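You operate a simulated robot arm through the tools that you are given. There is no shell and no other tool. Be economical: measure what you need, move in short steps, check, and stop when the job is done.

The job below is to be done with a simulated two-armed robot. You get a single attempt, and the scene is never put back.

Task
Shut the long flaps of the red-dot carton and tape the seam.
Fine: feed a brown strip, lay it across the seam and press it down; feed no other strip.

Only the result counts: the job must be done as asked and must still hold three seconds after the hand-in. Knocking over, shifting, dropping, spilling or breaking anything else fails it.

Robot
Two 7-joint arms with two-finger parallel grippers on one trunk, on a base that drives. Base frame: it is fixed to the floor where the robot stands at the start and does not move with it; the origin is under the middle of the robot, x ahead of it, y to its left, z up. Lengths are in m, angles in rad, forces in N, time in s.
The left shoulder is at the start at [0.07, 0.163, 1.17], the right one opposite. Places, roughly: brown strip [-1.5, 1, 0.75]; feed button [-1.3, 1, 1]; inner flap of the red-dot carton [0.6, -0.5, 0.7]; label [-1, 1.25, 0.75]; outer flap of the red-dot carton [0.8, -0.1, 0.7]; red strip [-1.25, 1, 0.75]; red-dot carton [0.7, -0.3, 0.3]; tape selector [-1.4, 0.9, 1]; top of the red-dot carton [0.6, -0.2, 0.6]; white strip [-1.25, 1, 0.75]. Payload 3.43 kg a hand.
The TCP of each hand is the grasp point between the finger pads, 0.034 m short of the fingertips. In the tool frame z runs along the fingers and y along their closing line. The gripper opens to 0.128 m. The fingers are 0.024 m wide and 0.012 m thick; the gripper's body (0.048 by 0.13 m) begins 0.096 m behind the TCP.
Orientation is that of the tool frame in the base frame, as [roll, pitch, yaw] about the fixed x, y, z axes, in that order (R = Rz(yaw) Ry(pitch) Rx(roll)). With the fingers straight down and closing along the base's y, the tool's x points along the base's -x, its y along +y and its z along -z.

Tools
- The arms move only by the tool arm_command. It takes "left_targets", "right_targets" or both (then of equal length, played together; a hand with none holds still); each is a list of rows, each an object (a shift or turn left out is 0, a gripper value left out holds the last) with "delta_pos": the shift along the tool's x, y, z in m, a list of three; "turn": the turn, a rotation vector about the tool's x, y, z in degrees, a list of three. In form: [{"delta_pos": [dx, dy, dz], "turn": [rx, ry, rz]}, ...]. A call has 1 to 20 rows; each row is the pose to reach, as a shift and turn from the pose commanded when the call began, along the tool's axes at that moment. "left_jaw" and "right_jaw" are, for a hand that has rows, the closure in counts, from 0 (fully open) to 255 (shut), set as the call begins (left out, the last holds). Rows are played at 5 a second. More than 0.05 m and 0.15 rad between two rows, or a gripper value outside its range, and nothing of the call is played. A pose out of reach is approached as far as the arm can. The call stops where the force on the tool passes 40 N (or 10 N more than at its start, if that is more) or the arm is blocked; 0.2 s more then pass. The fingers move at their own pace (about 0.153 m/s each) and stop on an object; they squeeze with about 28 N. The grip force told is the motor's: it shows also when the fingers shut on nothing. Time passes only in rows, and 0.2 s behind the last, so rows that repeat a pose let the fingers close. The reply holds the time, the measured pose of the TCP, the force on the tool along the base axes, the opening and the grip force, in the units named above and with some noise, with the torque about the TCP (base axes, N m) and any sound that the robot's microphone picked up.
- Cameras (640 x 400 px; columns grow to the right, rows downward): "scene" is now at [0.1238, -0.0263, 1.3765]; the picture's right is [-0.34, -0.94, 0.00], its down [-0.72, 0.26, -0.65] and it looks along [0.61, -0.22, -0.76] (base axes); focal length 219 px, centre (320, 200). "left" rides on the left gripper at [0.076, 0.011, -0.16] in its tool frame; the picture's right is [-0.15, 0.99, 0.00], its down [-0.88, -0.13, -0.46] and it looks along [-0.45, -0.07, 0.89] (tool axes); focal length 234 px, centre (320, 200). "right" rides on the right gripper at [0.076, -0.011, -0.16] in its tool frame; the picture's right is [0.15, 0.99, 0.00], its down [-0.88, 0.13, -0.46] and it looks along [-0.45, 0.07, 0.89] (tool axes); focal length 234 px, centre (320, 200). There is no depth. A picture from a camera that has moved, and an enlarged one, comes with that camera's place and axes in the base frame and with its lens.
- camera(camera): a new picture of that camera. The clock stands still meanwhile.
- lift_body(by): slides the trunk up (or, below 0, down) by that many m; the arms and the scene camera ride with it, the base frame stays. It gives what a move gives, with no picture.
- drive_base(legs): drives the robot by 1 to 6 legs, each [ahead, left, turn to the left] in m, m and rad, along the robot's own axes; the way and the turn of a leg run together, so that a leg with both is an arc; at most 1.5 m and 3.142 rad a leg. The arms and the cameras ride along, it lands a little off, and it stops where it bumps. It gives what a move gives.
- turn_head(pan, tilt): turns the head with the scene camera to pan (to the left, within 1.501 rad either way) and tilt (down, from -0.506 to 1.204), counted from straight ahead of the robot. It gives what a move gives.
- close_up(camera, box): a new picture of the part [left, top, right, bottom] of that camera's present view, enlarged. The clock stands still meanwhile.
- close_job(): hands the job in; it is judged then, once.

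Go step by step. Nothing tells you exact positions but the pictures and the camera data: compare them with the known pose of the tool, close in by small moves and look again before you grip or let go. The budget is 120 turns and 92 pictures, counting those below and the enlarged ones. Unless the task says otherwise, let go and move clear before handing in, and close with one line.

The tools are called after "Call:" as name(argument=value, ...) on one line, values as JSON. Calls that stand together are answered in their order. arm_command: Moves the arms, as the interface text tells. Its arguments: {"type":"object","properties":{"left_targets":{"type":"array"},"left_jaw":{"type":"number"},"right_targets":{"type":"array"},"right_jaw":{"type":"number"}},"required":[]} The other tools are called the same way: lift_body (by) slides the trunk up or down; drive_base (legs) drives the base; turn_head (pan, tilt) turns the head that bears the scene camera; camera (camera) takes a picture; close_up (camera, box) takes an enlarged picture of a part of a camera's view; close_job () hands the job in.

At the start:

```text
clock: 0.0
left_tcp_pos: [0.6375, -0.0029, 1.0595]
left_tcp_rot: [3.141, -0.001, 3.141]
left_force: [-0.7, -1.2, -0.1]
left_wrist_torque: [-0.04, 0.0, -0.02]
left_finger_gap: 0.1281
left_finger_force: 0.1
right_tcp_pos: [0.5049, -0.5159, 1.1257]
right_tcp_rot: [-3.141, 0.001, 3.141]
right_force: [-0.8, 0.8, -0.4]
right_wrist_torque: [0.02, 0.03, -0.01]
right_finger_gap: 0.1282
right_finger_force: 0.0
trunk travel left (down, up): [-0.65, 0.29]
robot x, y, heading: [-0.001, 0.0014, -0.001]
head pan, tilt: [-0.344, 0.864]
```

scene: 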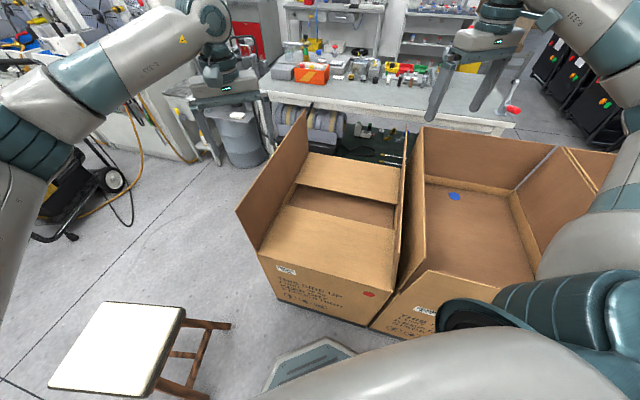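
right: 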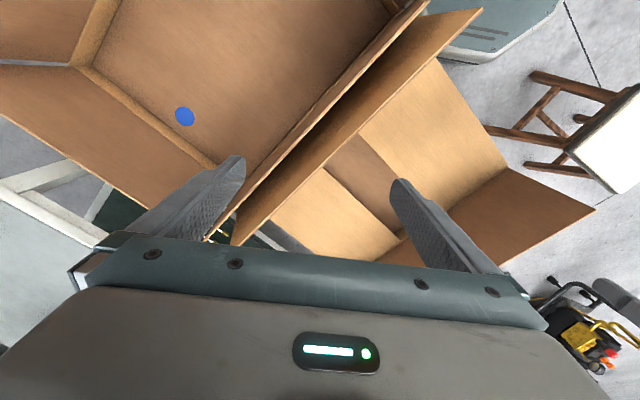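
left: 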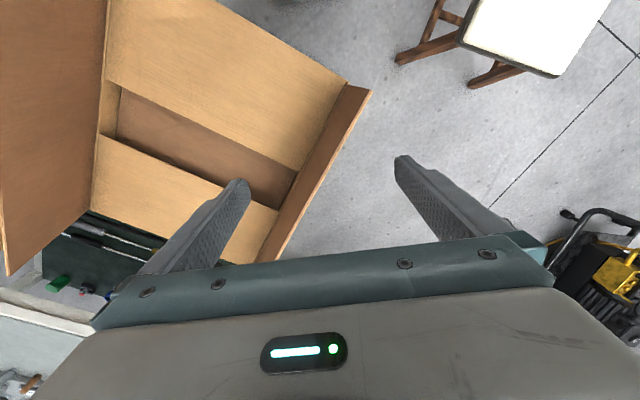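

The red-dot carton stands ahead of the robot with its short flaps down and both long flaps up; the inner flap stands close beside the blue-dot carton's flap. I'll look closer before moving.

Call:
close_up(camera="scene", box=[220, 90, 460, 240])

Call:
close_up(camera="right", box=[160, 0, 640, 300])

```text
2.67 times, centred on (340, 165) of scene
camera zoom: at [0.1238, -0.0263, 1.3765], right [-0.34, -0.94, 0.0], down [-0.72, 0.26, -0.65], along [0.61, -0.22, -0.76], focal length 583 px, centre (267, 293)
```

zoom: 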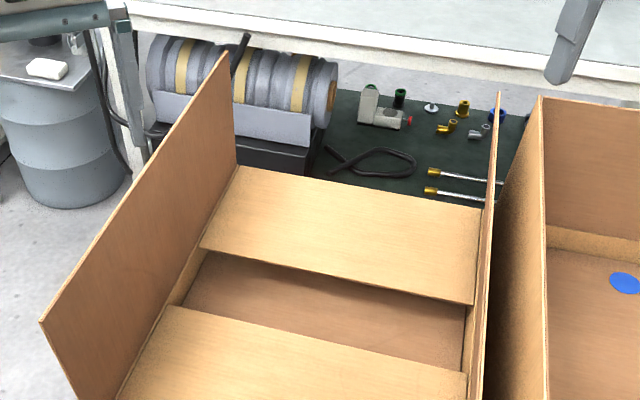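

```text
1.33 times, centred on (400, 150) of right
camera zoom: at [0.4298, -0.5269, 1.2858], right [-0.15, 0.99, 0.0], down [0.88, 0.13, 0.46], along [0.45, 0.07, -0.89], focal length 312 px, centre (213, 267)
```

zoom: 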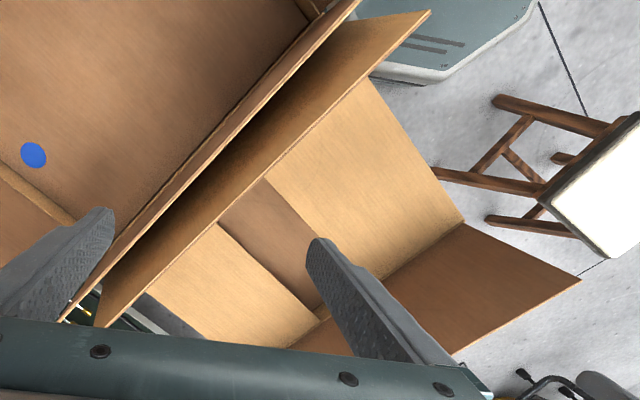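

I want the near end of the inner flap and hinge more exactly.

Call:
close_up(camera="scene", box=[230, 200, 470, 350])

Call:
close_up(camera="right", box=[320, 0, 640, 200])

Call:
close_up(camera="left", box=[0, 0, 400, 250])

```text
2.67 times, centred on (350, 275) of scene
camera zoom: at [0.1238, -0.0263, 1.3765], right [-0.34, -0.94, 0.0], down [-0.72, 0.26, -0.65], along [0.61, -0.22, -0.76], focal length 583 px, centre (240, 0)
```

zoom: 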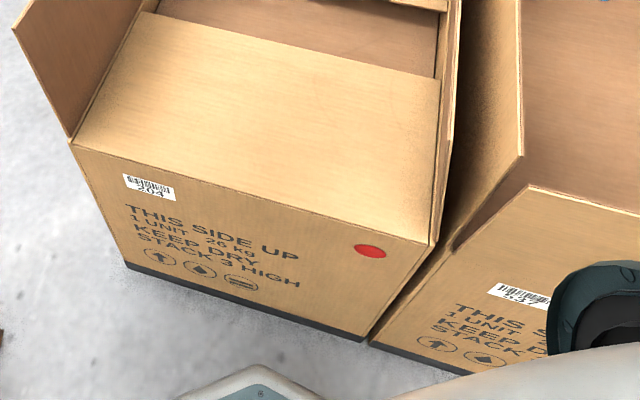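

```text
2.00 times, centred on (480, 100) of right
camera zoom: at [0.4298, -0.5269, 1.2858], right [-0.15, 0.99, 0.0], down [0.88, 0.13, 0.46], along [0.45, 0.07, -0.89], focal length 468 px, centre (0, 400)
```

zoom: 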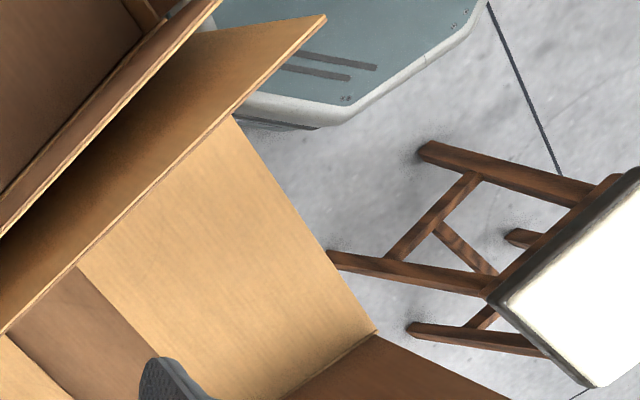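

```text
1.60 times, centred on (200, 125) of left
camera zoom: at [0.56, 0.0082, 1.2195], right [0.15, 0.99, 0.0], down [0.88, -0.13, 0.46], along [0.45, -0.07, -0.89], focal length 375 px, centre (512, 320)
```

zoom: 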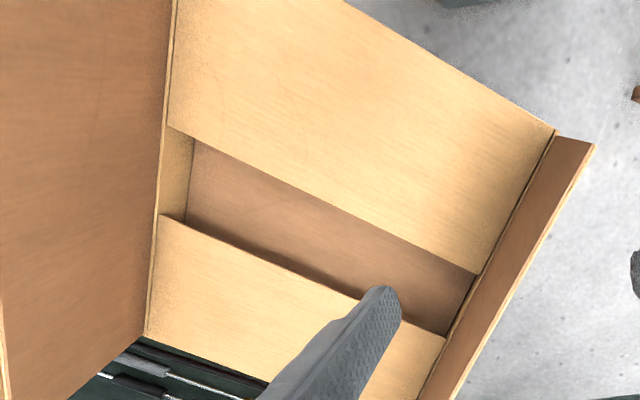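

The carton top is at z≈0.60, its long axis along about (0.81,-0.58); the inner flap leans slightly inward with its top edge at z≈0.85, and there's a gap of about 6 cm to the neighbour's flap. I lower the closed right fingers above that gap and check.

Call:
arm_command(right_targets=[{"delta_pos": [-0.004, 0.001, 0.04], "turn": [0, 0, 7.2]}, {"delta_pos": [-0.008, 0.002, 0.08], "turn": [0, 0, 14.4]}, {"delta_pos": [-0.012, 0.003, 0.12], "turn": [0, 0, 21.6]}, {"delta_pos": [-0.016, 0.004, 0.16], "turn": [0, 0, 28.8]}, {"delta_pos": [-0.019, 0.006, 0.19], "turn": [0, 0, 36]}, {"delta_pos": [-0.019, 0.006, 0.19], "turn": [0, 0, 36]}], right_jaw=255)

Call:
camera(camera="right")

Call:
camera(camera="scene")

```text
clock: 1.4
left_tcp_pos: [0.6365, -0.0029, 1.0601]
left_tcp_rot: [3.141, 0.001, 3.141]
left_force: [0.1, -0.5, 1.1]
left_wrist_torque: [-0.02, -0.02, 0.03]
left_finger_gap: 0.1281
left_finger_force: 0.0
right_tcp_pos: [0.5242, -0.5108, 0.9359]
right_tcp_rot: [-3.142, 0.001, 2.51]
right_force: [0.0, -0.6, -0.6]
right_wrist_torque: [-0.03, -0.03, -0.01]
right_finger_gap: 0.0
right_finger_force: 28.1
trunk travel left (down, up): [-0.65, 0.29]
robot x, y, heading: [-0.0033, -0.0011, 0.002]
head pan, tilt: [-0.344, 0.864]
```

```text
83 pictures are left
camera right: at [0.4576, -0.4748, 1.095], right [0.46, 0.89, 0.0], down [0.79, -0.41, 0.46], along [0.4, -0.21, -0.89], focal length 234 px, centre (320, 200)
```

right: 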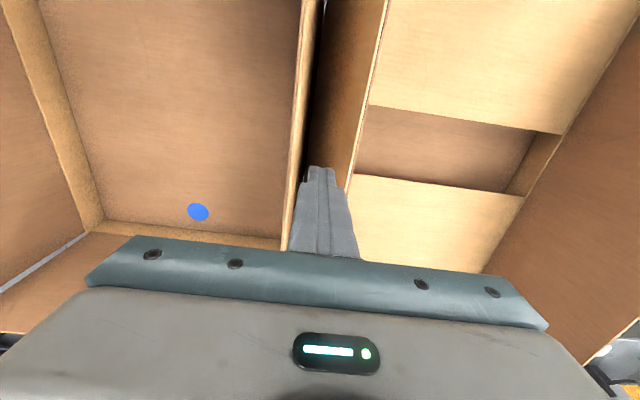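

```text
82 pictures are left
camera scene: at [0.1236, -0.0262, 1.3765], right [-0.34, -0.94, 0.0], down [-0.72, 0.26, -0.65], along [0.61, -0.22, -0.76], focal length 219 px, centre (320, 200)
```

scene: 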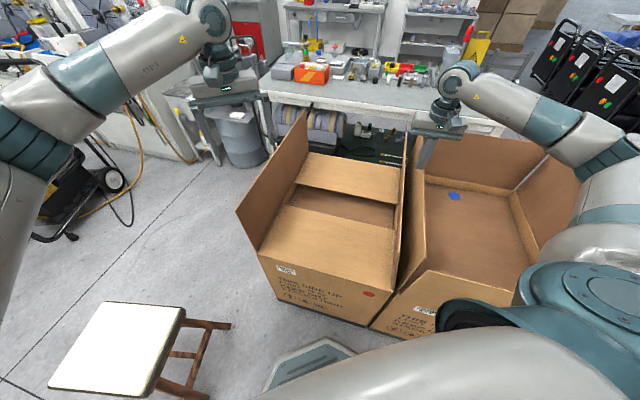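

The fingers sit above the gap between the two flaps. Descending into it and then sweeping the inner flap shut along its arc.

Call:
arm_command(right_targets=[{"delta_pos": [0, 0.004, 0.035]}, {"delta_pos": [0, 0.005, 0.07]}, {"delta_pos": [0, 0.005, 0.1]}, {"delta_pos": [0, 0.006, 0.105]}, {"delta_pos": [0, 0.02, 0.105]}, {"delta_pos": [0, 0.049, 0.114]}])

Call:
camera(camera="scene")

```text
clock: 2.8
left_tcp_pos: [0.6366, -0.0027, 1.06]
left_tcp_rot: [-3.142, -0.001, 3.141]
left_force: [0.2, 0.7, -0.8]
left_wrist_torque: [-0.03, 0.03, -0.01]
left_finger_gap: 0.1282
left_finger_force: 0.1
right_tcp_pos: [0.5522, -0.4703, 0.8224]
right_tcp_rot: [-3.14, -0.001, 2.514]
right_force: [-0.9, -1.2, 0.0]
right_wrist_torque: [0.01, -0.01, 0.01]
right_finger_gap: 0.0001
right_finger_force: 27.7
trunk travel left (down, up): [-0.65, 0.29]
robot x, y, heading: [0.0021, 0.0014, -0.004]
head pan, tilt: [-0.344, 0.864]
```

```text
81 pictures are left
camera scene: at [0.1252, -0.0258, 1.3763], right [-0.34, -0.94, 0.0], down [-0.72, 0.26, -0.65], along [0.61, -0.22, -0.76], focal length 219 px, centre (320, 200)
```

scene: 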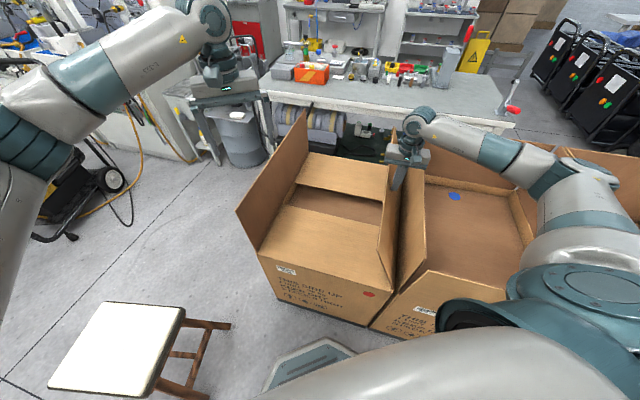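

The inner flap moves with little force. Continuing its arc.

Call:
arm_command(right_targets=[{"delta_pos": [0, 0.0316, 0.015]}, {"delta_pos": [0, 0.06, 0.035]}, {"delta_pos": [0, 0.0847, 0.059]}, {"delta_pos": [0, 0.1047, 0.088]}, {"delta_pos": [0, 0.1194, 0.12]}, {"delta_pos": [0, 0.1285, 0.153]}, {"delta_pos": [0, 0.131, 0.175]}, {"delta_pos": [0, 0.132, 0.184]}, {"delta_pos": [0, 0.132, 0.184]}])

Call:
camera(camera="scene")

```text
clock: 4.8
left_tcp_pos: [0.6306, -0.0022, 1.0613]
left_tcp_rot: [-3.139, 0.004, 3.141]
left_force: [0.0, 0.0, -0.4]
left_wrist_torque: [-0.04, 0.0, 0.01]
left_finger_gap: 0.1283
left_finger_force: 0.1
right_tcp_pos: [0.6297, -0.3636, 0.6473]
right_tcp_rot: [3.139, 0.005, 2.511]
right_force: [-18.0, 2.8, 30.3]
right_wrist_torque: [0.25, 0.88, 0.15]
right_finger_gap: 0.0
right_finger_force: 28.4
trunk travel left (down, up): [-0.65, 0.29]
robot x, y, heading: [-0.0015, -0.0001, -0.003]
head pan, tilt: [-0.344, 0.864]
stopped in row 9 (right hand): the force on the tool passed its limit (the readings are from after the stop); the commanded pose is now the measured one
```

```text
80 pictures are left
camera scene: at [0.1188, -0.0245, 1.3772], right [-0.34, -0.94, 0.0], down [-0.71, 0.26, -0.65], along [0.61, -0.22, -0.76], focal length 219 px, centre (320, 200)
```

scene: 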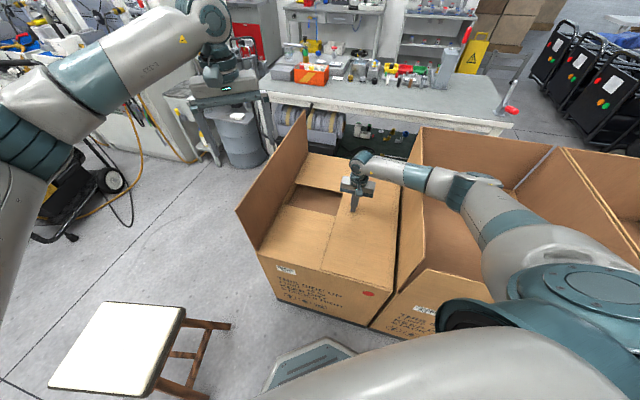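

The inner flap is down (top at about z≈0.612). Raising the hand to see whether it stays shut.

Call:
arm_command(right_targets=[{"delta_pos": [0, 0, -0.03]}, {"delta_pos": [0, 0, -0.08]}, {"delta_pos": [0, -0.03, -0.12]}, {"delta_pos": [0, -0.06, -0.16]}, {"delta_pos": [0, -0.1, -0.2]}, {"delta_pos": [0, -0.14, -0.24]}, {"delta_pos": [0, -0.18, -0.28]}])

Call:
camera(camera="scene")

```text
refused: row 5 steps farther than a row can; nothing moved
```

```text
79 pictures are left
camera scene: at [0.1188, -0.0245, 1.3772], right [-0.34, -0.94, 0.0], down [-0.71, 0.26, -0.65], along [0.61, -0.22, -0.76], focal length 219 px, centre (320, 200)
```

scene: 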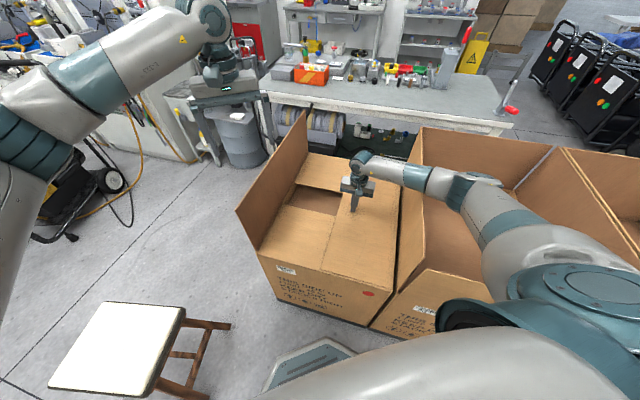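

A step was a little too long; I repeat it with shorter steps.

Call:
arm_command(right_targets=[{"delta_pos": [0, 0, -0.03]}, {"delta_pos": [0, 0, -0.075]}, {"delta_pos": [0, -0.02, -0.115]}, {"delta_pos": [0, -0.04, -0.155]}, {"delta_pos": [0, -0.06, -0.195]}, {"delta_pos": [0, -0.08, -0.235]}, {"delta_pos": [0, -0.1, -0.275]}])

Call:
camera(camera="scene")

Call:
camera(camera="left")

```text
clock: 6.4
left_tcp_pos: [0.6352, -0.002, 1.061]
left_tcp_rot: [3.141, 0.0, 3.141]
left_force: [0.4, 0.1, 0.4]
left_wrist_torque: [-0.01, -0.03, 0.02]
left_finger_gap: 0.1279
left_finger_force: 0.1
right_tcp_pos: [0.5746, -0.4464, 0.9213]
right_tcp_rot: [3.14, 0.004, 2.513]
right_force: [0.5, 0.0, -0.2]
right_wrist_torque: [-0.01, -0.02, 0.0]
right_finger_gap: 0.0
right_finger_force: 28.1
trunk travel left (down, up): [-0.65, 0.29]
robot x, y, heading: [-0.003, -0.0004, -0.007]
head pan, tilt: [-0.344, 0.864]
```

```text
78 pictures are left
camera scene: at [0.1223, -0.0263, 1.3765], right [-0.34, -0.94, 0.0], down [-0.72, 0.26, -0.65], along [0.61, -0.22, -0.76], focal length 219 px, centre (320, 200)
```

scene: 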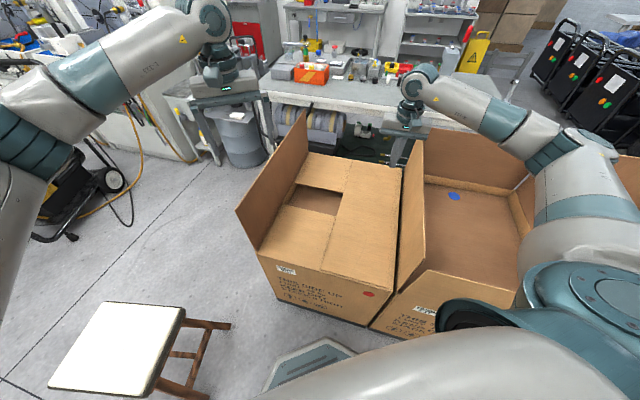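

```text
77 pictures are left
camera left: at [0.5586, 0.008, 1.2201], right [0.15, 0.99, 0.0], down [0.88, -0.13, 0.46], along [0.45, -0.07, -0.89], focal length 234 px, centre (320, 200)
```

left: 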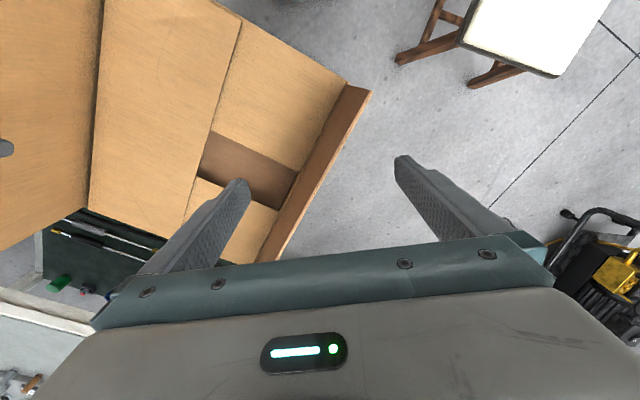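

The inner flap stays shut. Now the left hand goes outside the outer flap (hinge near (0.72,-0.03), almost upright).

Call:
arm_command(left_targets=[{"delta_pos": [-0.03, 0.006, 0.0], "turn": [0, 0, 7.2]}, {"delta_pos": [-0.06, 0.012, 0.0], "turn": [0, 0, 14.4]}, {"delta_pos": [-0.09, 0.02, 0.02], "turn": [0, 0, 21.6]}, {"delta_pos": [-0.119, 0.028, 0.05], "turn": [0, 0, 28.8]}, {"delta_pos": [-0.122, 0.03, 0.09], "turn": [0, 0, 36]}, {"delta_pos": [-0.122, 0.03, 0.125], "turn": [0, 0, 36]}], left_jaw=255)

Call:
camera(camera="left")

Call:
camera(camera="scene")

```text
clock: 7.8
left_tcp_pos: [0.7585, 0.025, 0.9332]
left_tcp_rot: [3.142, 0.001, 2.513]
left_force: [-0.8, -0.1, 0.4]
left_wrist_torque: [-0.01, 0.03, -0.01]
left_finger_gap: 0.0
left_finger_force: 27.8
right_tcp_pos: [0.5757, -0.4478, 0.9198]
right_tcp_rot: [3.139, 0.004, 2.51]
right_force: [0.1, -0.2, 0.1]
right_wrist_torque: [0.06, 0.0, 0.01]
right_finger_gap: 0.0
right_finger_force: 27.9
trunk travel left (down, up): [-0.65, 0.29]
robot x, y, heading: [-0.0017, -0.002, 0.005]
head pan, tilt: [-0.344, 0.864]
```

```text
76 pictures are left
camera left: at [0.7026, 0.0788, 1.0922], right [0.7, 0.71, 0.0], down [0.63, -0.62, 0.46], along [0.33, -0.32, -0.89], focal length 234 px, centre (320, 200)
```

left: 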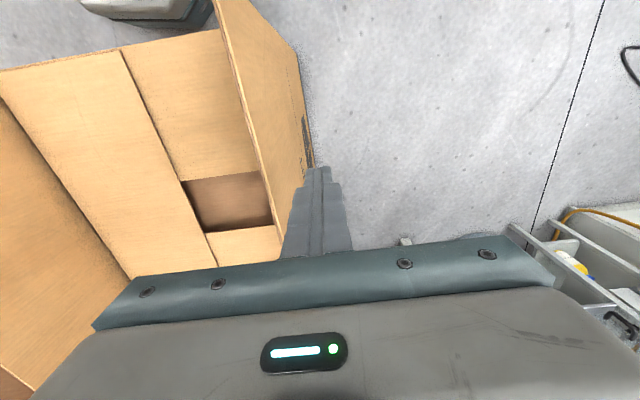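

```text
75 pictures are left
camera scene: at [0.1242, -0.0263, 1.3765], right [-0.34, -0.94, 0.0], down [-0.72, 0.26, -0.65], along [0.61, -0.22, -0.76], focal length 219 px, centre (320, 200)
```

scene: 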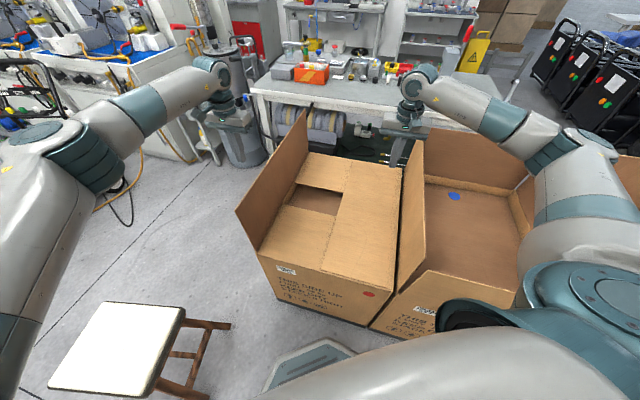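

The left fingers are clear outside the flap. Descending and sweeping the outer flap shut.

Call:
arm_command(left_targets=[{"delta_pos": [0, 0, 0.045]}, {"delta_pos": [0, 0, 0.09]}, {"delta_pos": [0, -0.02, 0.099]}, {"delta_pos": [0, -0.0535, 0.099]}, {"delta_pos": [0, -0.088, 0.102]}, {"delta_pos": [0, -0.122, 0.111]}, {"delta_pos": [0, -0.1535, 0.126]}, {"delta_pos": [0, -0.182, 0.146]}, {"delta_pos": [0, -0.2067, 0.17]}, {"delta_pos": [0, -0.2267, 0.199]}, {"delta_pos": [0, -0.2414, 0.231]}, {"delta_pos": [0, -0.2505, 0.264]}, {"delta_pos": [0, -0.252, 0.28]}, {"delta_pos": [0, -0.252, 0.286]}])

Call:
camera(camera="scene")

```text
clock: 10.8
left_tcp_pos: [0.6099, -0.1774, 0.649]
left_tcp_rot: [3.14, -0.001, 2.513]
left_force: [-0.7, -0.3, 0.7]
left_wrist_torque: [0.02, 0.02, 0.01]
left_finger_gap: 0.0001
left_finger_force: 28.3
right_tcp_pos: [0.5744, -0.4473, 0.9194]
right_tcp_rot: [3.14, 0.002, 2.513]
right_force: [0.7, -0.6, 0.2]
right_wrist_torque: [0.0, 0.02, 0.04]
right_finger_gap: 0.0
right_finger_force: 27.9
trunk travel left (down, up): [-0.65, 0.29]
robot x, y, heading: [0.0021, -0.0015, 0.001]
head pan, tilt: [-0.344, 0.864]
```

```text
74 pictures are left
camera scene: at [0.1234, -0.0267, 1.3765], right [-0.34, -0.94, 0.0], down [-0.72, 0.26, -0.65], along [0.61, -0.22, -0.76], focal length 219 px, centre (320, 200)
```

scene: 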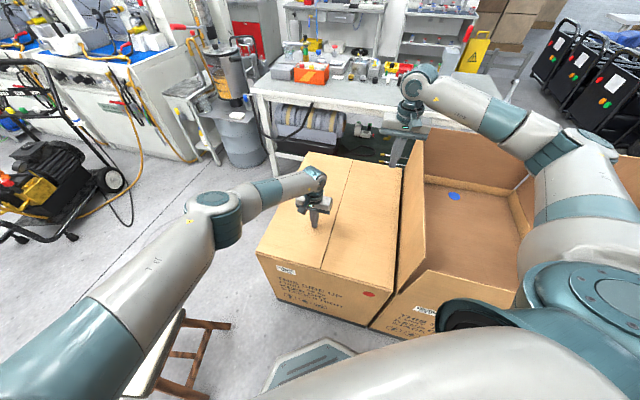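

The outer flap lies down; I press a touch lower until it firms up, then raise.

Call:
arm_command(left_targets=[{"delta_pos": [0, 0, 0.003]}, {"delta_pos": [0, 0, 0.006]}, {"delta_pos": [0, 0, 0.009]}])

Call:
arm_command(left_targets=[{"delta_pos": [0, 0, -0.03]}, {"delta_pos": [0, 0, -0.075]}, {"delta_pos": [0, 0.02, -0.115]}, {"delta_pos": [0, 0.04, -0.155]}, {"delta_pos": [0, 0.06, -0.195]}, {"delta_pos": [0, 0.08, -0.235]}, {"delta_pos": [0, 0.1, -0.275]}])

Call:
close_up(camera="scene", box=[230, 130, 470, 280])

```text
clock: 11.6
left_tcp_pos: [0.6081, -0.1778, 0.6473]
left_tcp_rot: [3.139, 0.004, 2.512]
left_force: [-13.6, 11.4, 29.0]
left_wrist_torque: [0.57, 0.71, 0.05]
left_finger_gap: 0.0001
left_finger_force: 27.6
right_tcp_pos: [0.5732, -0.4441, 0.9234]
right_tcp_rot: [3.14, 0.008, 2.511]
right_force: [-0.8, -0.4, -0.9]
right_wrist_torque: [-0.02, 0.02, 0.02]
right_finger_gap: 0.0002
right_finger_force: 28.3
trunk travel left (down, up): [-0.65, 0.29]
robot x, y, heading: [-0.0019, 0.0016, -0.001]
head pan, tilt: [-0.344, 0.864]
stopped in row 3 (left hand): the force on the tool passed its limit (the readings are from after the stop); the commanded pose is now the measured one
```

```text
clock: 13.2
left_tcp_pos: [0.6697, -0.0939, 0.9193]
left_tcp_rot: [-3.141, 0.001, 2.513]
left_force: [-0.4, -0.2, -0.3]
left_wrist_torque: [0.01, -0.03, 0.03]
left_finger_gap: 0.0
left_finger_force: 28.1
right_tcp_pos: [0.5737, -0.4468, 0.9202]
right_tcp_rot: [3.139, 0.002, 2.512]
right_force: [0.0, 0.8, 0.3]
right_wrist_torque: [0.0, -0.02, -0.01]
right_finger_gap: 0.0
right_finger_force: 27.8
trunk travel left (down, up): [-0.65, 0.29]
robot x, y, heading: [-0.0028, 0.0009, 0.001]
head pan, tilt: [-0.344, 0.864]
```

```text
2.67 times, centred on (350, 205) of scene
camera zoom: at [0.1227, -0.0259, 1.3765], right [-0.34, -0.94, 0.0], down [-0.72, 0.26, -0.65], along [0.61, -0.22, -0.76], focal length 583 px, centre (240, 187)
```

zoom: 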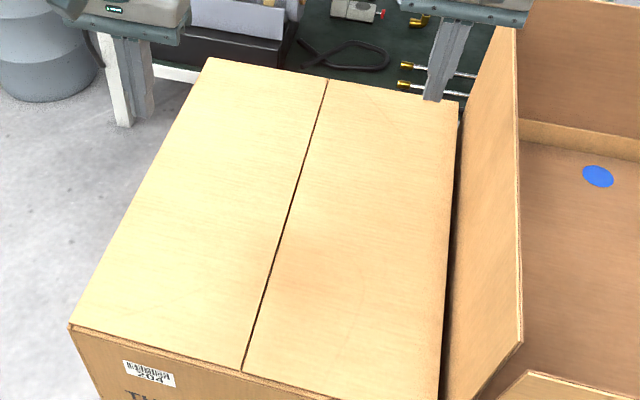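

Both flaps are shut and stay; the seam runs along the middle. Now I look toward the tape station behind-left before turning.

Call:
turn_head(pan=1.5, tilt=0.35)

Call:
camera(camera="scene")

```text
clock: 15.0
left_tcp_pos: [0.6713, -0.0956, 0.9176]
left_tcp_rot: [3.141, 0.0, 2.513]
left_force: [-0.3, 0.3, 0.0]
left_wrist_torque: [0.04, 0.0, -0.02]
left_finger_gap: 0.0002
left_finger_force: 28.0
right_tcp_pos: [0.5756, -0.4468, 0.92]
right_tcp_rot: [3.139, 0.003, 2.51]
right_force: [-0.2, 0.5, -1.0]
right_wrist_torque: [-0.02, 0.0, -0.01]
right_finger_gap: 0.0001
right_finger_force: 27.9
trunk travel left (down, up): [-0.65, 0.29]
robot x, y, heading: [-0.0012, -0.0, -0.002]
head pan, tilt: [1.499, 0.351]
```

```text
72 pictures are left
camera scene: at [0.0572, 0.0926, 1.4212], right [1.0, -0.07, 0.0], down [-0.03, -0.34, -0.94], along [0.07, 0.94, -0.34], focal length 219 px, centre (320, 200)
```

scene: 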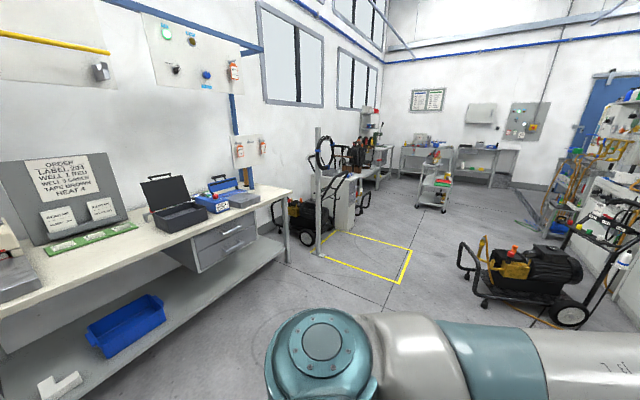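

The tape bench runs slanted behind-left, roughly facing direction 144°. I turn there in place with head ahead and look.

Call:
drive_base(legs=[[0, 0, 2.518]])

Call:
turn_head(pan=0, tilt=0.5)

Call:
camera(camera="scene")

```text
clock: 21.3
left_tcp_pos: [-0.4784, 0.4803, 0.9183]
left_tcp_rot: [3.141, 0.001, -1.276]
left_force: [0.7, 0.0, 0.3]
left_wrist_torque: [-0.02, 0.0, -0.03]
left_finger_gap: 0.0
left_finger_force: 28.3
right_tcp_pos: [-0.1911, 0.704, 0.9193]
right_tcp_rot: [3.14, 0.004, -1.275]
right_force: [-0.2, -0.7, -0.4]
right_wrist_torque: [-0.01, 0.02, 0.01]
right_finger_gap: 0.0002
right_finger_force: 28.1
trunk travel left (down, up): [-0.65, 0.29]
robot x, y, heading: [0.0013, -0.0034, 2.492]
head pan, tilt: [1.499, 0.351]
```

```text
clock: 22.9
left_tcp_pos: [-0.4771, 0.4802, 0.9182]
left_tcp_rot: [3.14, 0.001, -1.278]
left_force: [-0.2, 0.1, 0.1]
left_wrist_torque: [0.01, -0.01, -0.02]
left_finger_gap: 0.0
left_finger_force: 27.8
right_tcp_pos: [-0.1916, 0.7034, 0.9194]
right_tcp_rot: [3.14, 0.004, -1.275]
right_force: [0.3, -0.4, 0.5]
right_wrist_torque: [-0.04, -0.01, -0.01]
right_finger_gap: 0.0
right_finger_force: 27.8
trunk travel left (down, up): [-0.65, 0.29]
robot x, y, heading: [-0.0003, 0.0011, 2.492]
head pan, tilt: [0.0, 0.499]
```

```text
71 pictures are left
camera scene: at [-0.1127, 0.0852, 1.4075], right [0.6, 0.8, 0.0], down [0.38, -0.29, -0.88], along [-0.7, 0.53, -0.48], focal length 219 px, centre (320, 200)
```

scene: 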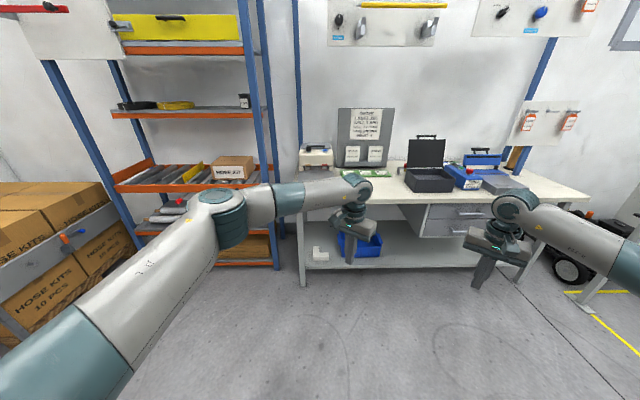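

The tape dispenser is at the left end of the bench, with an order board to its right. Zooming in.

Call:
close_up(camera="scene", box=[280, 95, 440, 215])

```text
3.33 times, centred on (360, 155) of scene
camera zoom: at [-0.1127, 0.0852, 1.4075], right [0.6, 0.8, 0.0], down [0.38, -0.29, -0.88], along [-0.7, 0.53, -0.48], focal length 729 px, centre (187, 350)
```

zoom: 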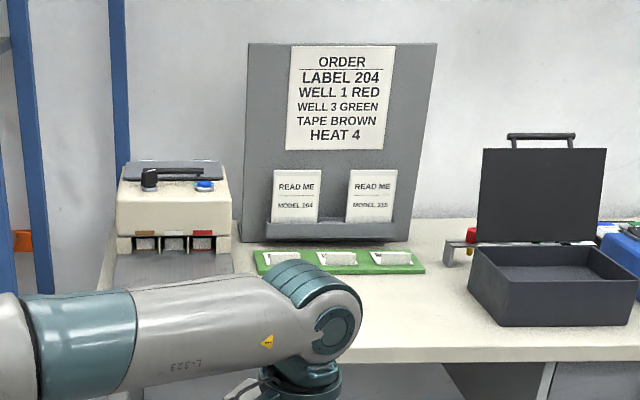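

Dispenser has three outlets (brown, white, red from the left), a black selector and a blue button on top. I tuck both hands back and up, then drive in.

Call:
arm_command(left_targets=[{"delta_pos": [0.033, 0, -0.025], "turn": [0, 0, -4.5]}, {"delta_pos": [0.066, 0, -0.05], "turn": [0, 0, -9]}, {"delta_pos": [0.1, 0, -0.075], "turn": [0, 0, -13.5]}, {"delta_pos": [0.133, 0, -0.1], "turn": [0, 0, -18]}, {"delta_pos": [0.166, 0, -0.125], "turn": [0, 0, -22.5]}, {"delta_pos": [0.199, 0, -0.15], "turn": [0, 0, -27]}, {"delta_pos": [0.232, 0, -0.175], "turn": [0, 0, -31.5]}, {"delta_pos": [0.265, 0, -0.2], "turn": [0, 0, -36]}], right_targets=[{"delta_pos": [0.02, -0.0146, -0.025], "turn": [0, 0, -4.5]}, {"delta_pos": [0.04, -0.029, -0.05], "turn": [0, 0, -9]}, {"delta_pos": [0.06, -0.044, -0.075], "turn": [0, 0, -13.5]}, {"delta_pos": [0.081, -0.058, -0.1], "turn": [0, 0, -18]}, {"delta_pos": [0.101, -0.073, -0.125], "turn": [0, 0, -22.5]}, {"delta_pos": [0.121, -0.088, -0.15], "turn": [0, 0, -27]}, {"delta_pos": [0.141, -0.102, -0.175], "turn": [0, 0, -31.5]}, {"delta_pos": [0.162, -0.117, -0.2], "turn": [0, 0, -36]}])

Call:
drive_base(legs=[[0.85, 0, -0.015]])

Call:
turn_head(pan=0.1, tilt=0.6)

Call:
camera(camera="scene")

```text
clock: 24.7
left_tcp_pos: [-0.3996, 0.2232, 1.1192]
left_tcp_rot: [-3.14, 0.006, -0.645]
left_force: [0.3, -0.6, 0.5]
left_wrist_torque: [0.01, 0.0, -0.02]
left_finger_gap: 0.0
left_finger_force: 28.0
right_tcp_pos: [-0.0285, 0.5807, 1.121]
right_tcp_rot: [-3.14, 0.004, -0.648]
right_force: [-0.3, -0.4, 0.2]
right_wrist_torque: [0.02, 0.0, 0.01]
right_finger_gap: 0.0
right_finger_force: 27.3
trunk travel left (down, up): [-0.65, 0.29]
robot x, y, heading: [0.0014, -0.0039, 2.501]
head pan, tilt: [0.0, 0.499]
```

```text
clock: 29.3
left_tcp_pos: [-1.0788, 0.7563, 1.1177]
left_tcp_rot: [-3.14, 0.001, -0.666]
left_force: [0.4, -0.2, -0.2]
left_wrist_torque: [-0.02, -0.02, 0.02]
left_finger_gap: 0.0
left_finger_force: 27.7
right_tcp_pos: [-0.7006, 1.1067, 1.1185]
right_tcp_rot: [3.141, 0.004, -0.664]
right_force: [-0.5, -0.7, -0.1]
right_wrist_torque: [-0.03, -0.03, -0.01]
right_finger_gap: 0.0
right_finger_force: 27.2
trunk travel left (down, up): [-0.65, 0.29]
robot x, y, heading: [-0.6825, 0.5264, 2.473]
head pan, tilt: [0.0, 0.499]
```

```text
clock: 30.0
left_tcp_pos: [-1.0776, 0.7562, 1.1165]
left_tcp_rot: [3.14, 0.003, -0.667]
left_force: [0.5, -1.1, 1.2]
left_wrist_torque: [0.01, -0.02, 0.0]
left_finger_gap: 0.0002
left_finger_force: 28.3
right_tcp_pos: [-0.7007, 1.1076, 1.1184]
right_tcp_rot: [3.141, 0.004, -0.664]
right_force: [0.3, -0.5, 1.0]
right_wrist_torque: [0.0, 0.01, 0.04]
right_finger_gap: 0.0
right_finger_force: 27.9
trunk travel left (down, up): [-0.65, 0.29]
robot x, y, heading: [-0.6821, 0.5229, 2.473]
head pan, tilt: [0.099, 0.6]
```

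```text
69 pictures are left
camera scene: at [-0.7956, 0.6023, 1.3984], right [0.54, 0.84, 0.0], down [0.48, -0.3, -0.83], along [-0.7, 0.44, -0.56], focal length 219 px, centre (320, 200)
```

scene: 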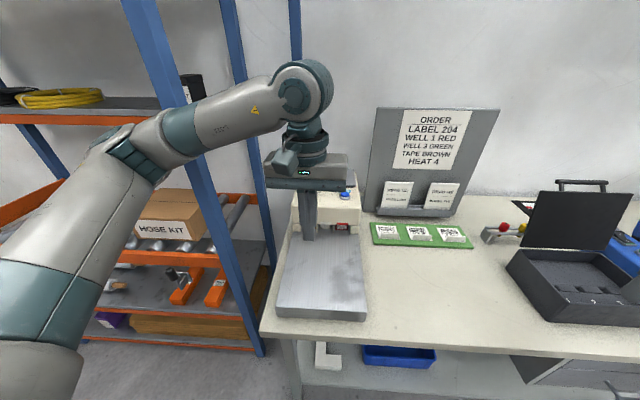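

The left hand hangs in front of the dispenser; using its camera.

Call:
camera(camera="left")

Call:
camera(camera="right")

```text
68 pictures are left
camera left: at [-1.0259, 0.6998, 1.2761], right [-0.73, -0.69, 0.0], down [-0.61, 0.64, 0.46], along [-0.32, 0.33, -0.89], focal length 234 px, centre (320, 200)
```

left: 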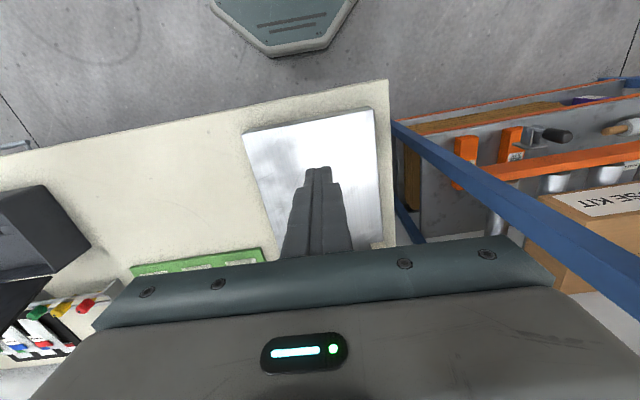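

```text
67 pictures are left
camera right: at [-0.6343, 1.0684, 1.2781], right [-0.5, -0.87, 0.0], down [-0.77, 0.44, 0.46], along [-0.4, 0.23, -0.89], focal length 234 px, centre (320, 200)
```

right: 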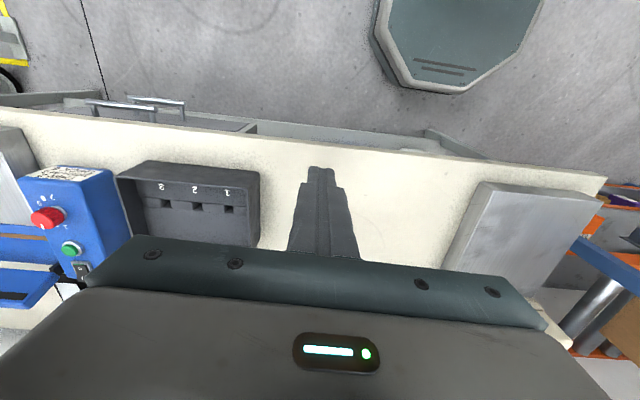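

I shift the left hand aside to the right to uncover the dispenser.

Call:
arm_command(left_targets=[{"delta_pos": [0.02, -0.045, 0]}, {"delta_pos": [0.04, -0.09, 0]}, {"delta_pos": [0.06, -0.135, 0]}, {"delta_pos": [0.06, -0.18, 0]}, {"delta_pos": [0.06, -0.21, 0]}])

Call:
close_up(camera="scene", box=[250, 140, 410, 340])

Call:
close_up(camera="scene", box=[270, 150, 380, 250])

```text
clock: 31.2
left_tcp_pos: [-0.9034, 0.8859, 1.1177]
left_tcp_rot: [3.14, 0.005, -0.664]
left_force: [-0.7, -0.1, 0.3]
left_wrist_torque: [0.0, 0.02, -0.01]
left_finger_gap: 0.0
left_finger_force: 27.8
right_tcp_pos: [-0.7011, 1.1081, 1.1179]
right_tcp_rot: [3.141, 0.003, -0.663]
right_force: [0.3, -0.3, 0.2]
right_wrist_torque: [0.0, 0.0, 0.0]
right_finger_gap: 0.0
right_finger_force: 28.6
trunk travel left (down, up): [-0.65, 0.29]
robot x, y, heading: [-0.6798, 0.5229, 2.479]
head pan, tilt: [0.099, 0.6]
```

```text
2.00 times, centred on (330, 240) of scene
camera zoom: at [-0.7946, 0.6024, 1.3985], right [0.54, 0.84, 0.0], down [0.48, -0.3, -0.83], along [-0.7, 0.44, -0.56], focal length 437 px, centre (300, 120)
```

zoom: 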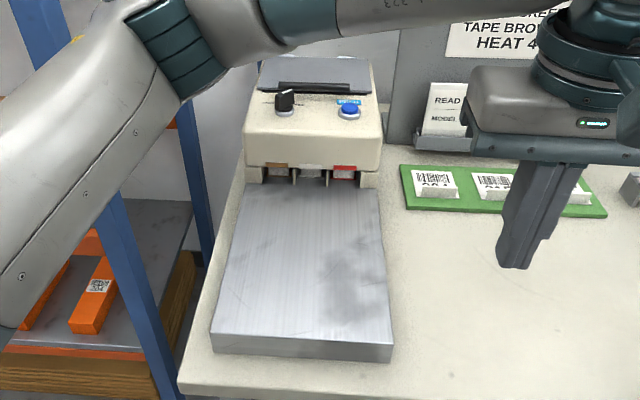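

```text
4.00 times, centred on (325, 200) of scene
camera zoom: at [-0.7946, 0.6024, 1.3985], right [0.54, 0.84, 0.0], down [0.48, -0.3, -0.83], along [-0.7, 0.44, -0.56], focal length 875 px, centre (300, 200)
```

zoom: 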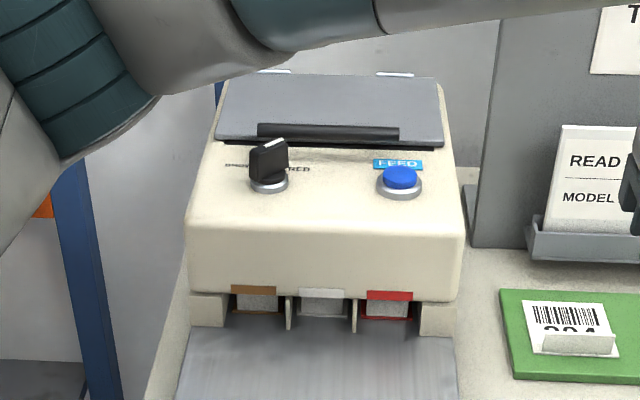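

Let me read the knob's scale.

Call:
close_up(camera="scene", box=[302, 176, 358, 211])

```text
11.43 times, centred on (330, 194) of scene
camera zoom: at [-0.7946, 0.6024, 1.3985], right [0.54, 0.84, 0.0], down [0.48, -0.3, -0.83], along [-0.7, 0.44, -0.56], focal length 2499 px, centre (206, 274)
```

zoom: 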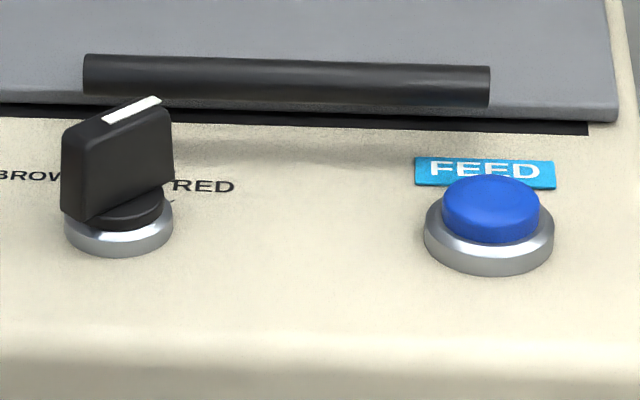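

The knob points to RED (about 46° right of ahead); it needs ~90° counter-clockwise to BROWN. I drive slightly nearer and bring the open left hand over the knob, closing line square to its blade.

Call:
drive_base(legs=[[0.07, 0.05, 0]])

Call:
camera(camera="scene")

```text
clock: 32.2
left_tcp_pos: [-0.9898, 0.8886, 1.1174]
left_tcp_rot: [-3.14, 0.002, -0.662]
left_force: [0.1, 0.1, 0.2]
left_wrist_torque: [-0.01, -0.02, -0.03]
left_finger_gap: 0.0
left_finger_force: 28.1
right_tcp_pos: [-0.7862, 1.1113, 1.1191]
right_tcp_rot: [3.14, 0.002, -0.666]
right_force: [0.7, -0.5, 0.5]
right_wrist_torque: [-0.01, -0.06, 0.02]
right_finger_gap: 0.0
right_finger_force: 28.1
trunk travel left (down, up): [-0.65, 0.29]
robot x, y, heading: [-0.7707, 0.5257, 2.474]
head pan, tilt: [0.099, 0.6]
```

```text
63 pictures are left
camera scene: at [-0.8806, 0.6065, 1.3984], right [0.54, 0.84, 0.0], down [0.48, -0.3, -0.82], along [-0.7, 0.44, -0.57], focal length 219 px, centre (320, 200)
```

scene: 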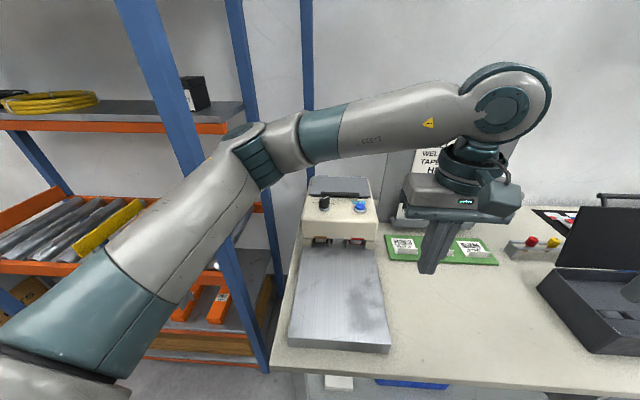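

Call:
arm_command(left_targets=[{"delta_pos": [-0.035, 0.022, -0.01], "turn": [0, 0, 5.1]}, {"delta_pos": [-0.07, 0.045, -0.01], "turn": [0, 0, 10.2]}, {"delta_pos": [-0.106, 0.067, -0.01], "turn": [0, 0, 15.3]}, {"delta_pos": [-0.141, 0.09, -0.01], "turn": [0, 0, 20.4]}, {"delta_pos": [-0.177, 0.112, -0.01], "turn": [0, 0, 25.5]}, {"delta_pos": [-0.212, 0.135, -0.01], "turn": [0, 0, 30.6]}, {"delta_pos": [-0.247, 0.158, -0.01], "turn": [0, 0, 35.7]}, {"delta_pos": [-0.283, 0.18, -0.01], "turn": [0, 0, 40.8]}, {"delta_pos": [-0.319, 0.203, -0.01], "turn": [0, 0, 46]}, {"delta_pos": [-0.319, 0.203, -0.01], "turn": [0, 0, 46]}], left_jaw=100)

Call:
camera(camera="left")

Call:
close_up(camera="scene", box=[260, 120, 420, 240])

```text
clock: 34.4
left_tcp_pos: [-1.3532, 0.9245, 1.1271]
left_tcp_rot: [3.14, 0.002, -1.445]
left_force: [0.5, 0.1, -0.2]
left_wrist_torque: [-0.02, 0.01, 0.03]
left_finger_gap: 0.0779
left_finger_force: 0.0
left hand out of reach, approached as far as the arm can: row 9, 10
right_tcp_pos: [-0.786, 1.1112, 1.1196]
right_tcp_rot: [3.141, 0.002, -0.668]
right_force: [-0.3, 0.0, 0.2]
right_wrist_torque: [0.01, 0.0, -0.03]
right_finger_gap: 0.0001
right_finger_force: 27.8
trunk travel left (down, up): [-0.65, 0.29]
robot x, y, heading: [-0.7674, 0.5289, 2.48]
head pan, tilt: [0.099, 0.6]
```

```text
62 pictures are left
camera left: at [-1.3551, 0.8476, 1.2861], right [-1.0, 0.02, 0.0], down [0.02, 0.89, 0.46], along [0.01, 0.46, -0.89], focal length 234 px, centre (320, 200)
```

left: 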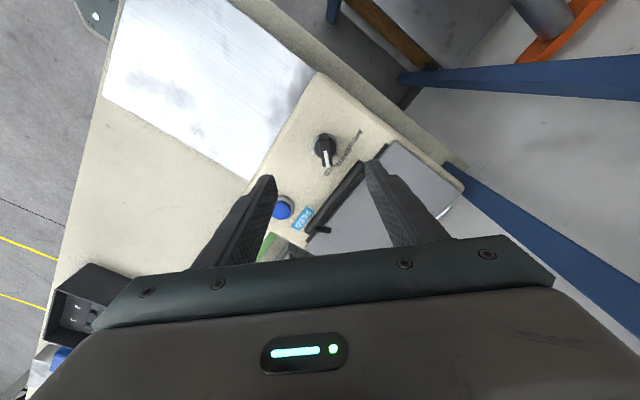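

```text
3.33 times, centred on (340, 180) of scene
camera zoom: at [-0.8799, 0.6064, 1.3985], right [0.54, 0.84, 0.0], down [0.48, -0.3, -0.83], along [-0.7, 0.44, -0.56], focal length 729 px, centre (253, 267)
```

zoom: 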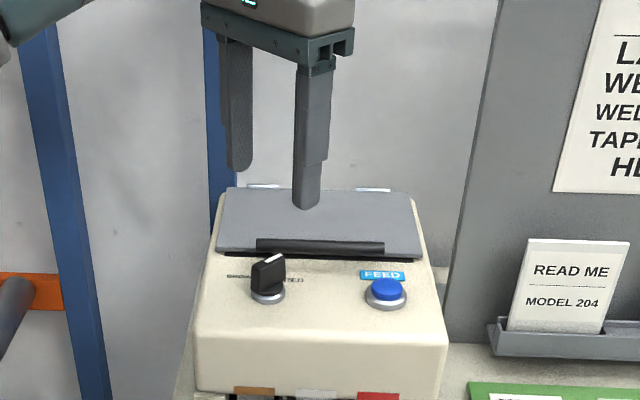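

Call:
close_up(camera="left", box=[260, 110, 400, 240])

```text
3.08 times, centred on (330, 175) of left
camera zoom: at [-1.3551, 0.8476, 1.2861], right [-1.0, 0.02, 0.0], down [0.02, 0.89, 0.46], along [0.01, 0.46, -0.89], focal length 720 px, centre (289, 277)
```

zoom: 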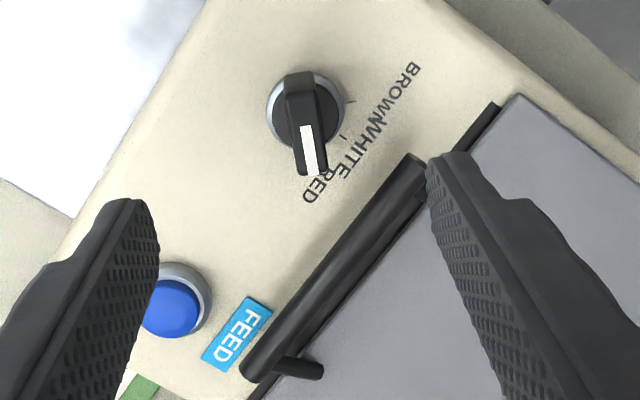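

The knob is centred near (-1.359, 0.927) with the lid handle about 4 cm behind it, so I narrow the gripper, centre it, and lower partway.

Call:
arm_command(left_targets=[{"delta_pos": [-0.003, 0.005, 0.02]}, {"delta_pos": [-0.003, 0.0056, 0.045]}, {"delta_pos": [-0.003, 0.0056, 0.065]}, {"delta_pos": [-0.003, 0.0056, 0.065]}], left_jaw=188)

Call:
close_up(camera="left", box=[250, 110, 390, 240])

Call:
close_up(camera="scene", box=[280, 140, 400, 230])

```text
clock: 35.4
left_tcp_pos: [-1.3561, 0.927, 1.0641]
left_tcp_rot: [3.134, 0.003, -1.468]
left_force: [0.2, 0.7, -0.2]
left_wrist_torque: [0.0, -0.02, 0.02]
left_finger_gap: 0.0334
left_finger_force: 0.0
left hand out of reach, approached as far as the arm can: row 1
right_tcp_pos: [-0.7828, 1.1102, 1.1194]
right_tcp_rot: [3.139, 0.007, -0.666]
right_force: [0.4, -0.3, -0.1]
right_wrist_torque: [-0.02, 0.02, 0.01]
right_finger_gap: 0.0
right_finger_force: 28.2
trunk travel left (down, up): [-0.65, 0.29]
robot x, y, heading: [-0.7677, 0.5285, 2.478]
head pan, tilt: [0.099, 0.6]
```

```text
3.08 times, centred on (320, 175) of left
camera zoom: at [-1.3587, 0.8499, 1.2231], right [-1.0, 0.04, 0.01], down [0.04, 0.89, 0.46], along [0.02, 0.46, -0.89], focal length 720 px, centre (320, 277)
```

zoom: 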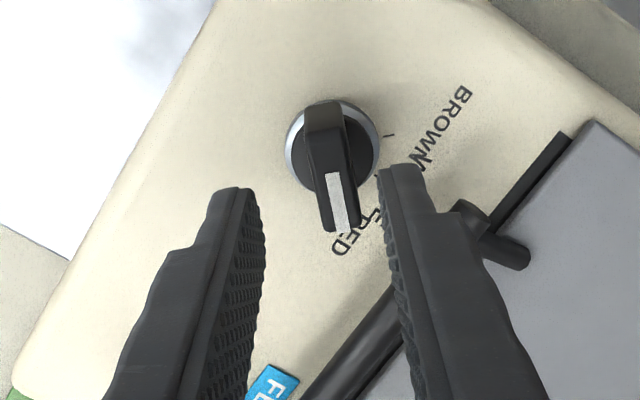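

```text
4.44 times, centred on (340, 185) of scene
camera zoom: at [-0.8754, 0.6057, 1.3989], right [0.54, 0.84, 0.0], down [0.47, -0.3, -0.83], along [-0.7, 0.44, -0.56], focal length 972 px, centre (231, 267)
```

zoom: 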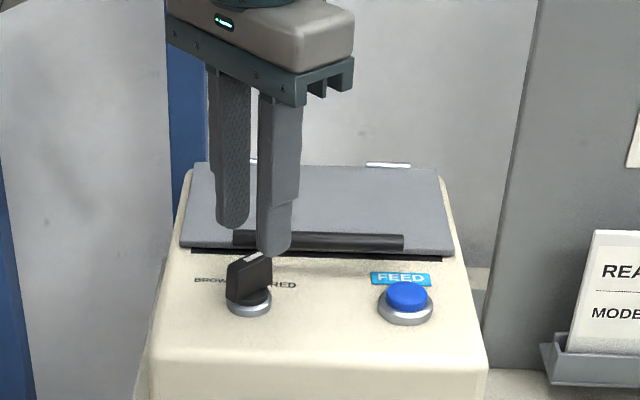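

Aligned over the blade. Lowering and closing on it.

Call:
arm_command(left_targets=[{"delta_pos": [0, 0.003, 0.02]}, {"delta_pos": [0, 0.003, 0.035]}, {"delta_pos": [0, 0.003, 0.047]}, {"delta_pos": [0, 0.003, 0.047]}])

Call:
close_up(camera="left", box=[250, 110, 390, 240])

Call:
close_up(camera="scene", box=[280, 150, 400, 240])

```text
clock: 36.4
left_tcp_pos: [-1.3563, 0.9268, 1.0184]
left_tcp_rot: [3.133, 0.004, -1.468]
left_force: [-0.7, 0.5, 0.3]
left_wrist_torque: [0.01, -0.04, 0.01]
left_finger_gap: 0.0339
left_finger_force: 0.0
right_tcp_pos: [-0.779, 1.1103, 1.1203]
right_tcp_rot: [3.137, 0.009, -0.667]
right_force: [0.1, 0.0, -0.4]
right_wrist_torque: [-0.03, -0.02, 0.0]
right_finger_gap: 0.0001
right_finger_force: 28.5
trunk travel left (down, up): [-0.65, 0.29]
robot x, y, heading: [-0.766, 0.5286, 2.473]
head pan, tilt: [0.099, 0.6]
```

```text
3.08 times, centred on (320, 175) of left
camera zoom: at [-1.3591, 0.8494, 1.1782], right [-1.0, 0.04, 0.01], down [0.04, 0.89, 0.46], along [0.01, 0.46, -0.89], focal length 720 px, centre (320, 277)
```

zoom: 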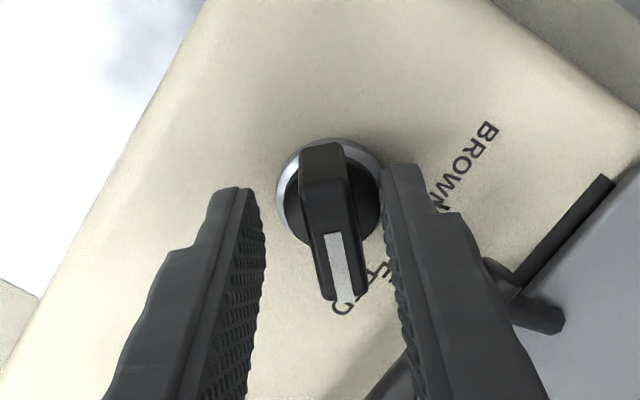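

```text
4.44 times, centred on (340, 195) of scene
camera zoom: at [-0.8719, 0.6053, 1.3992], right [0.54, 0.84, 0.0], down [0.47, -0.3, -0.83], along [-0.7, 0.44, -0.56], focal length 972 px, centre (231, 222)
```

zoom: 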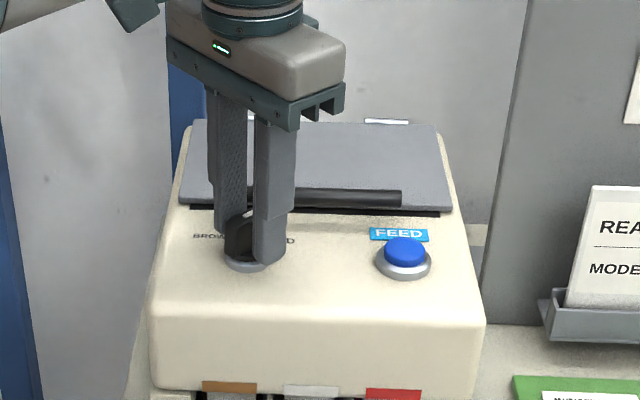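

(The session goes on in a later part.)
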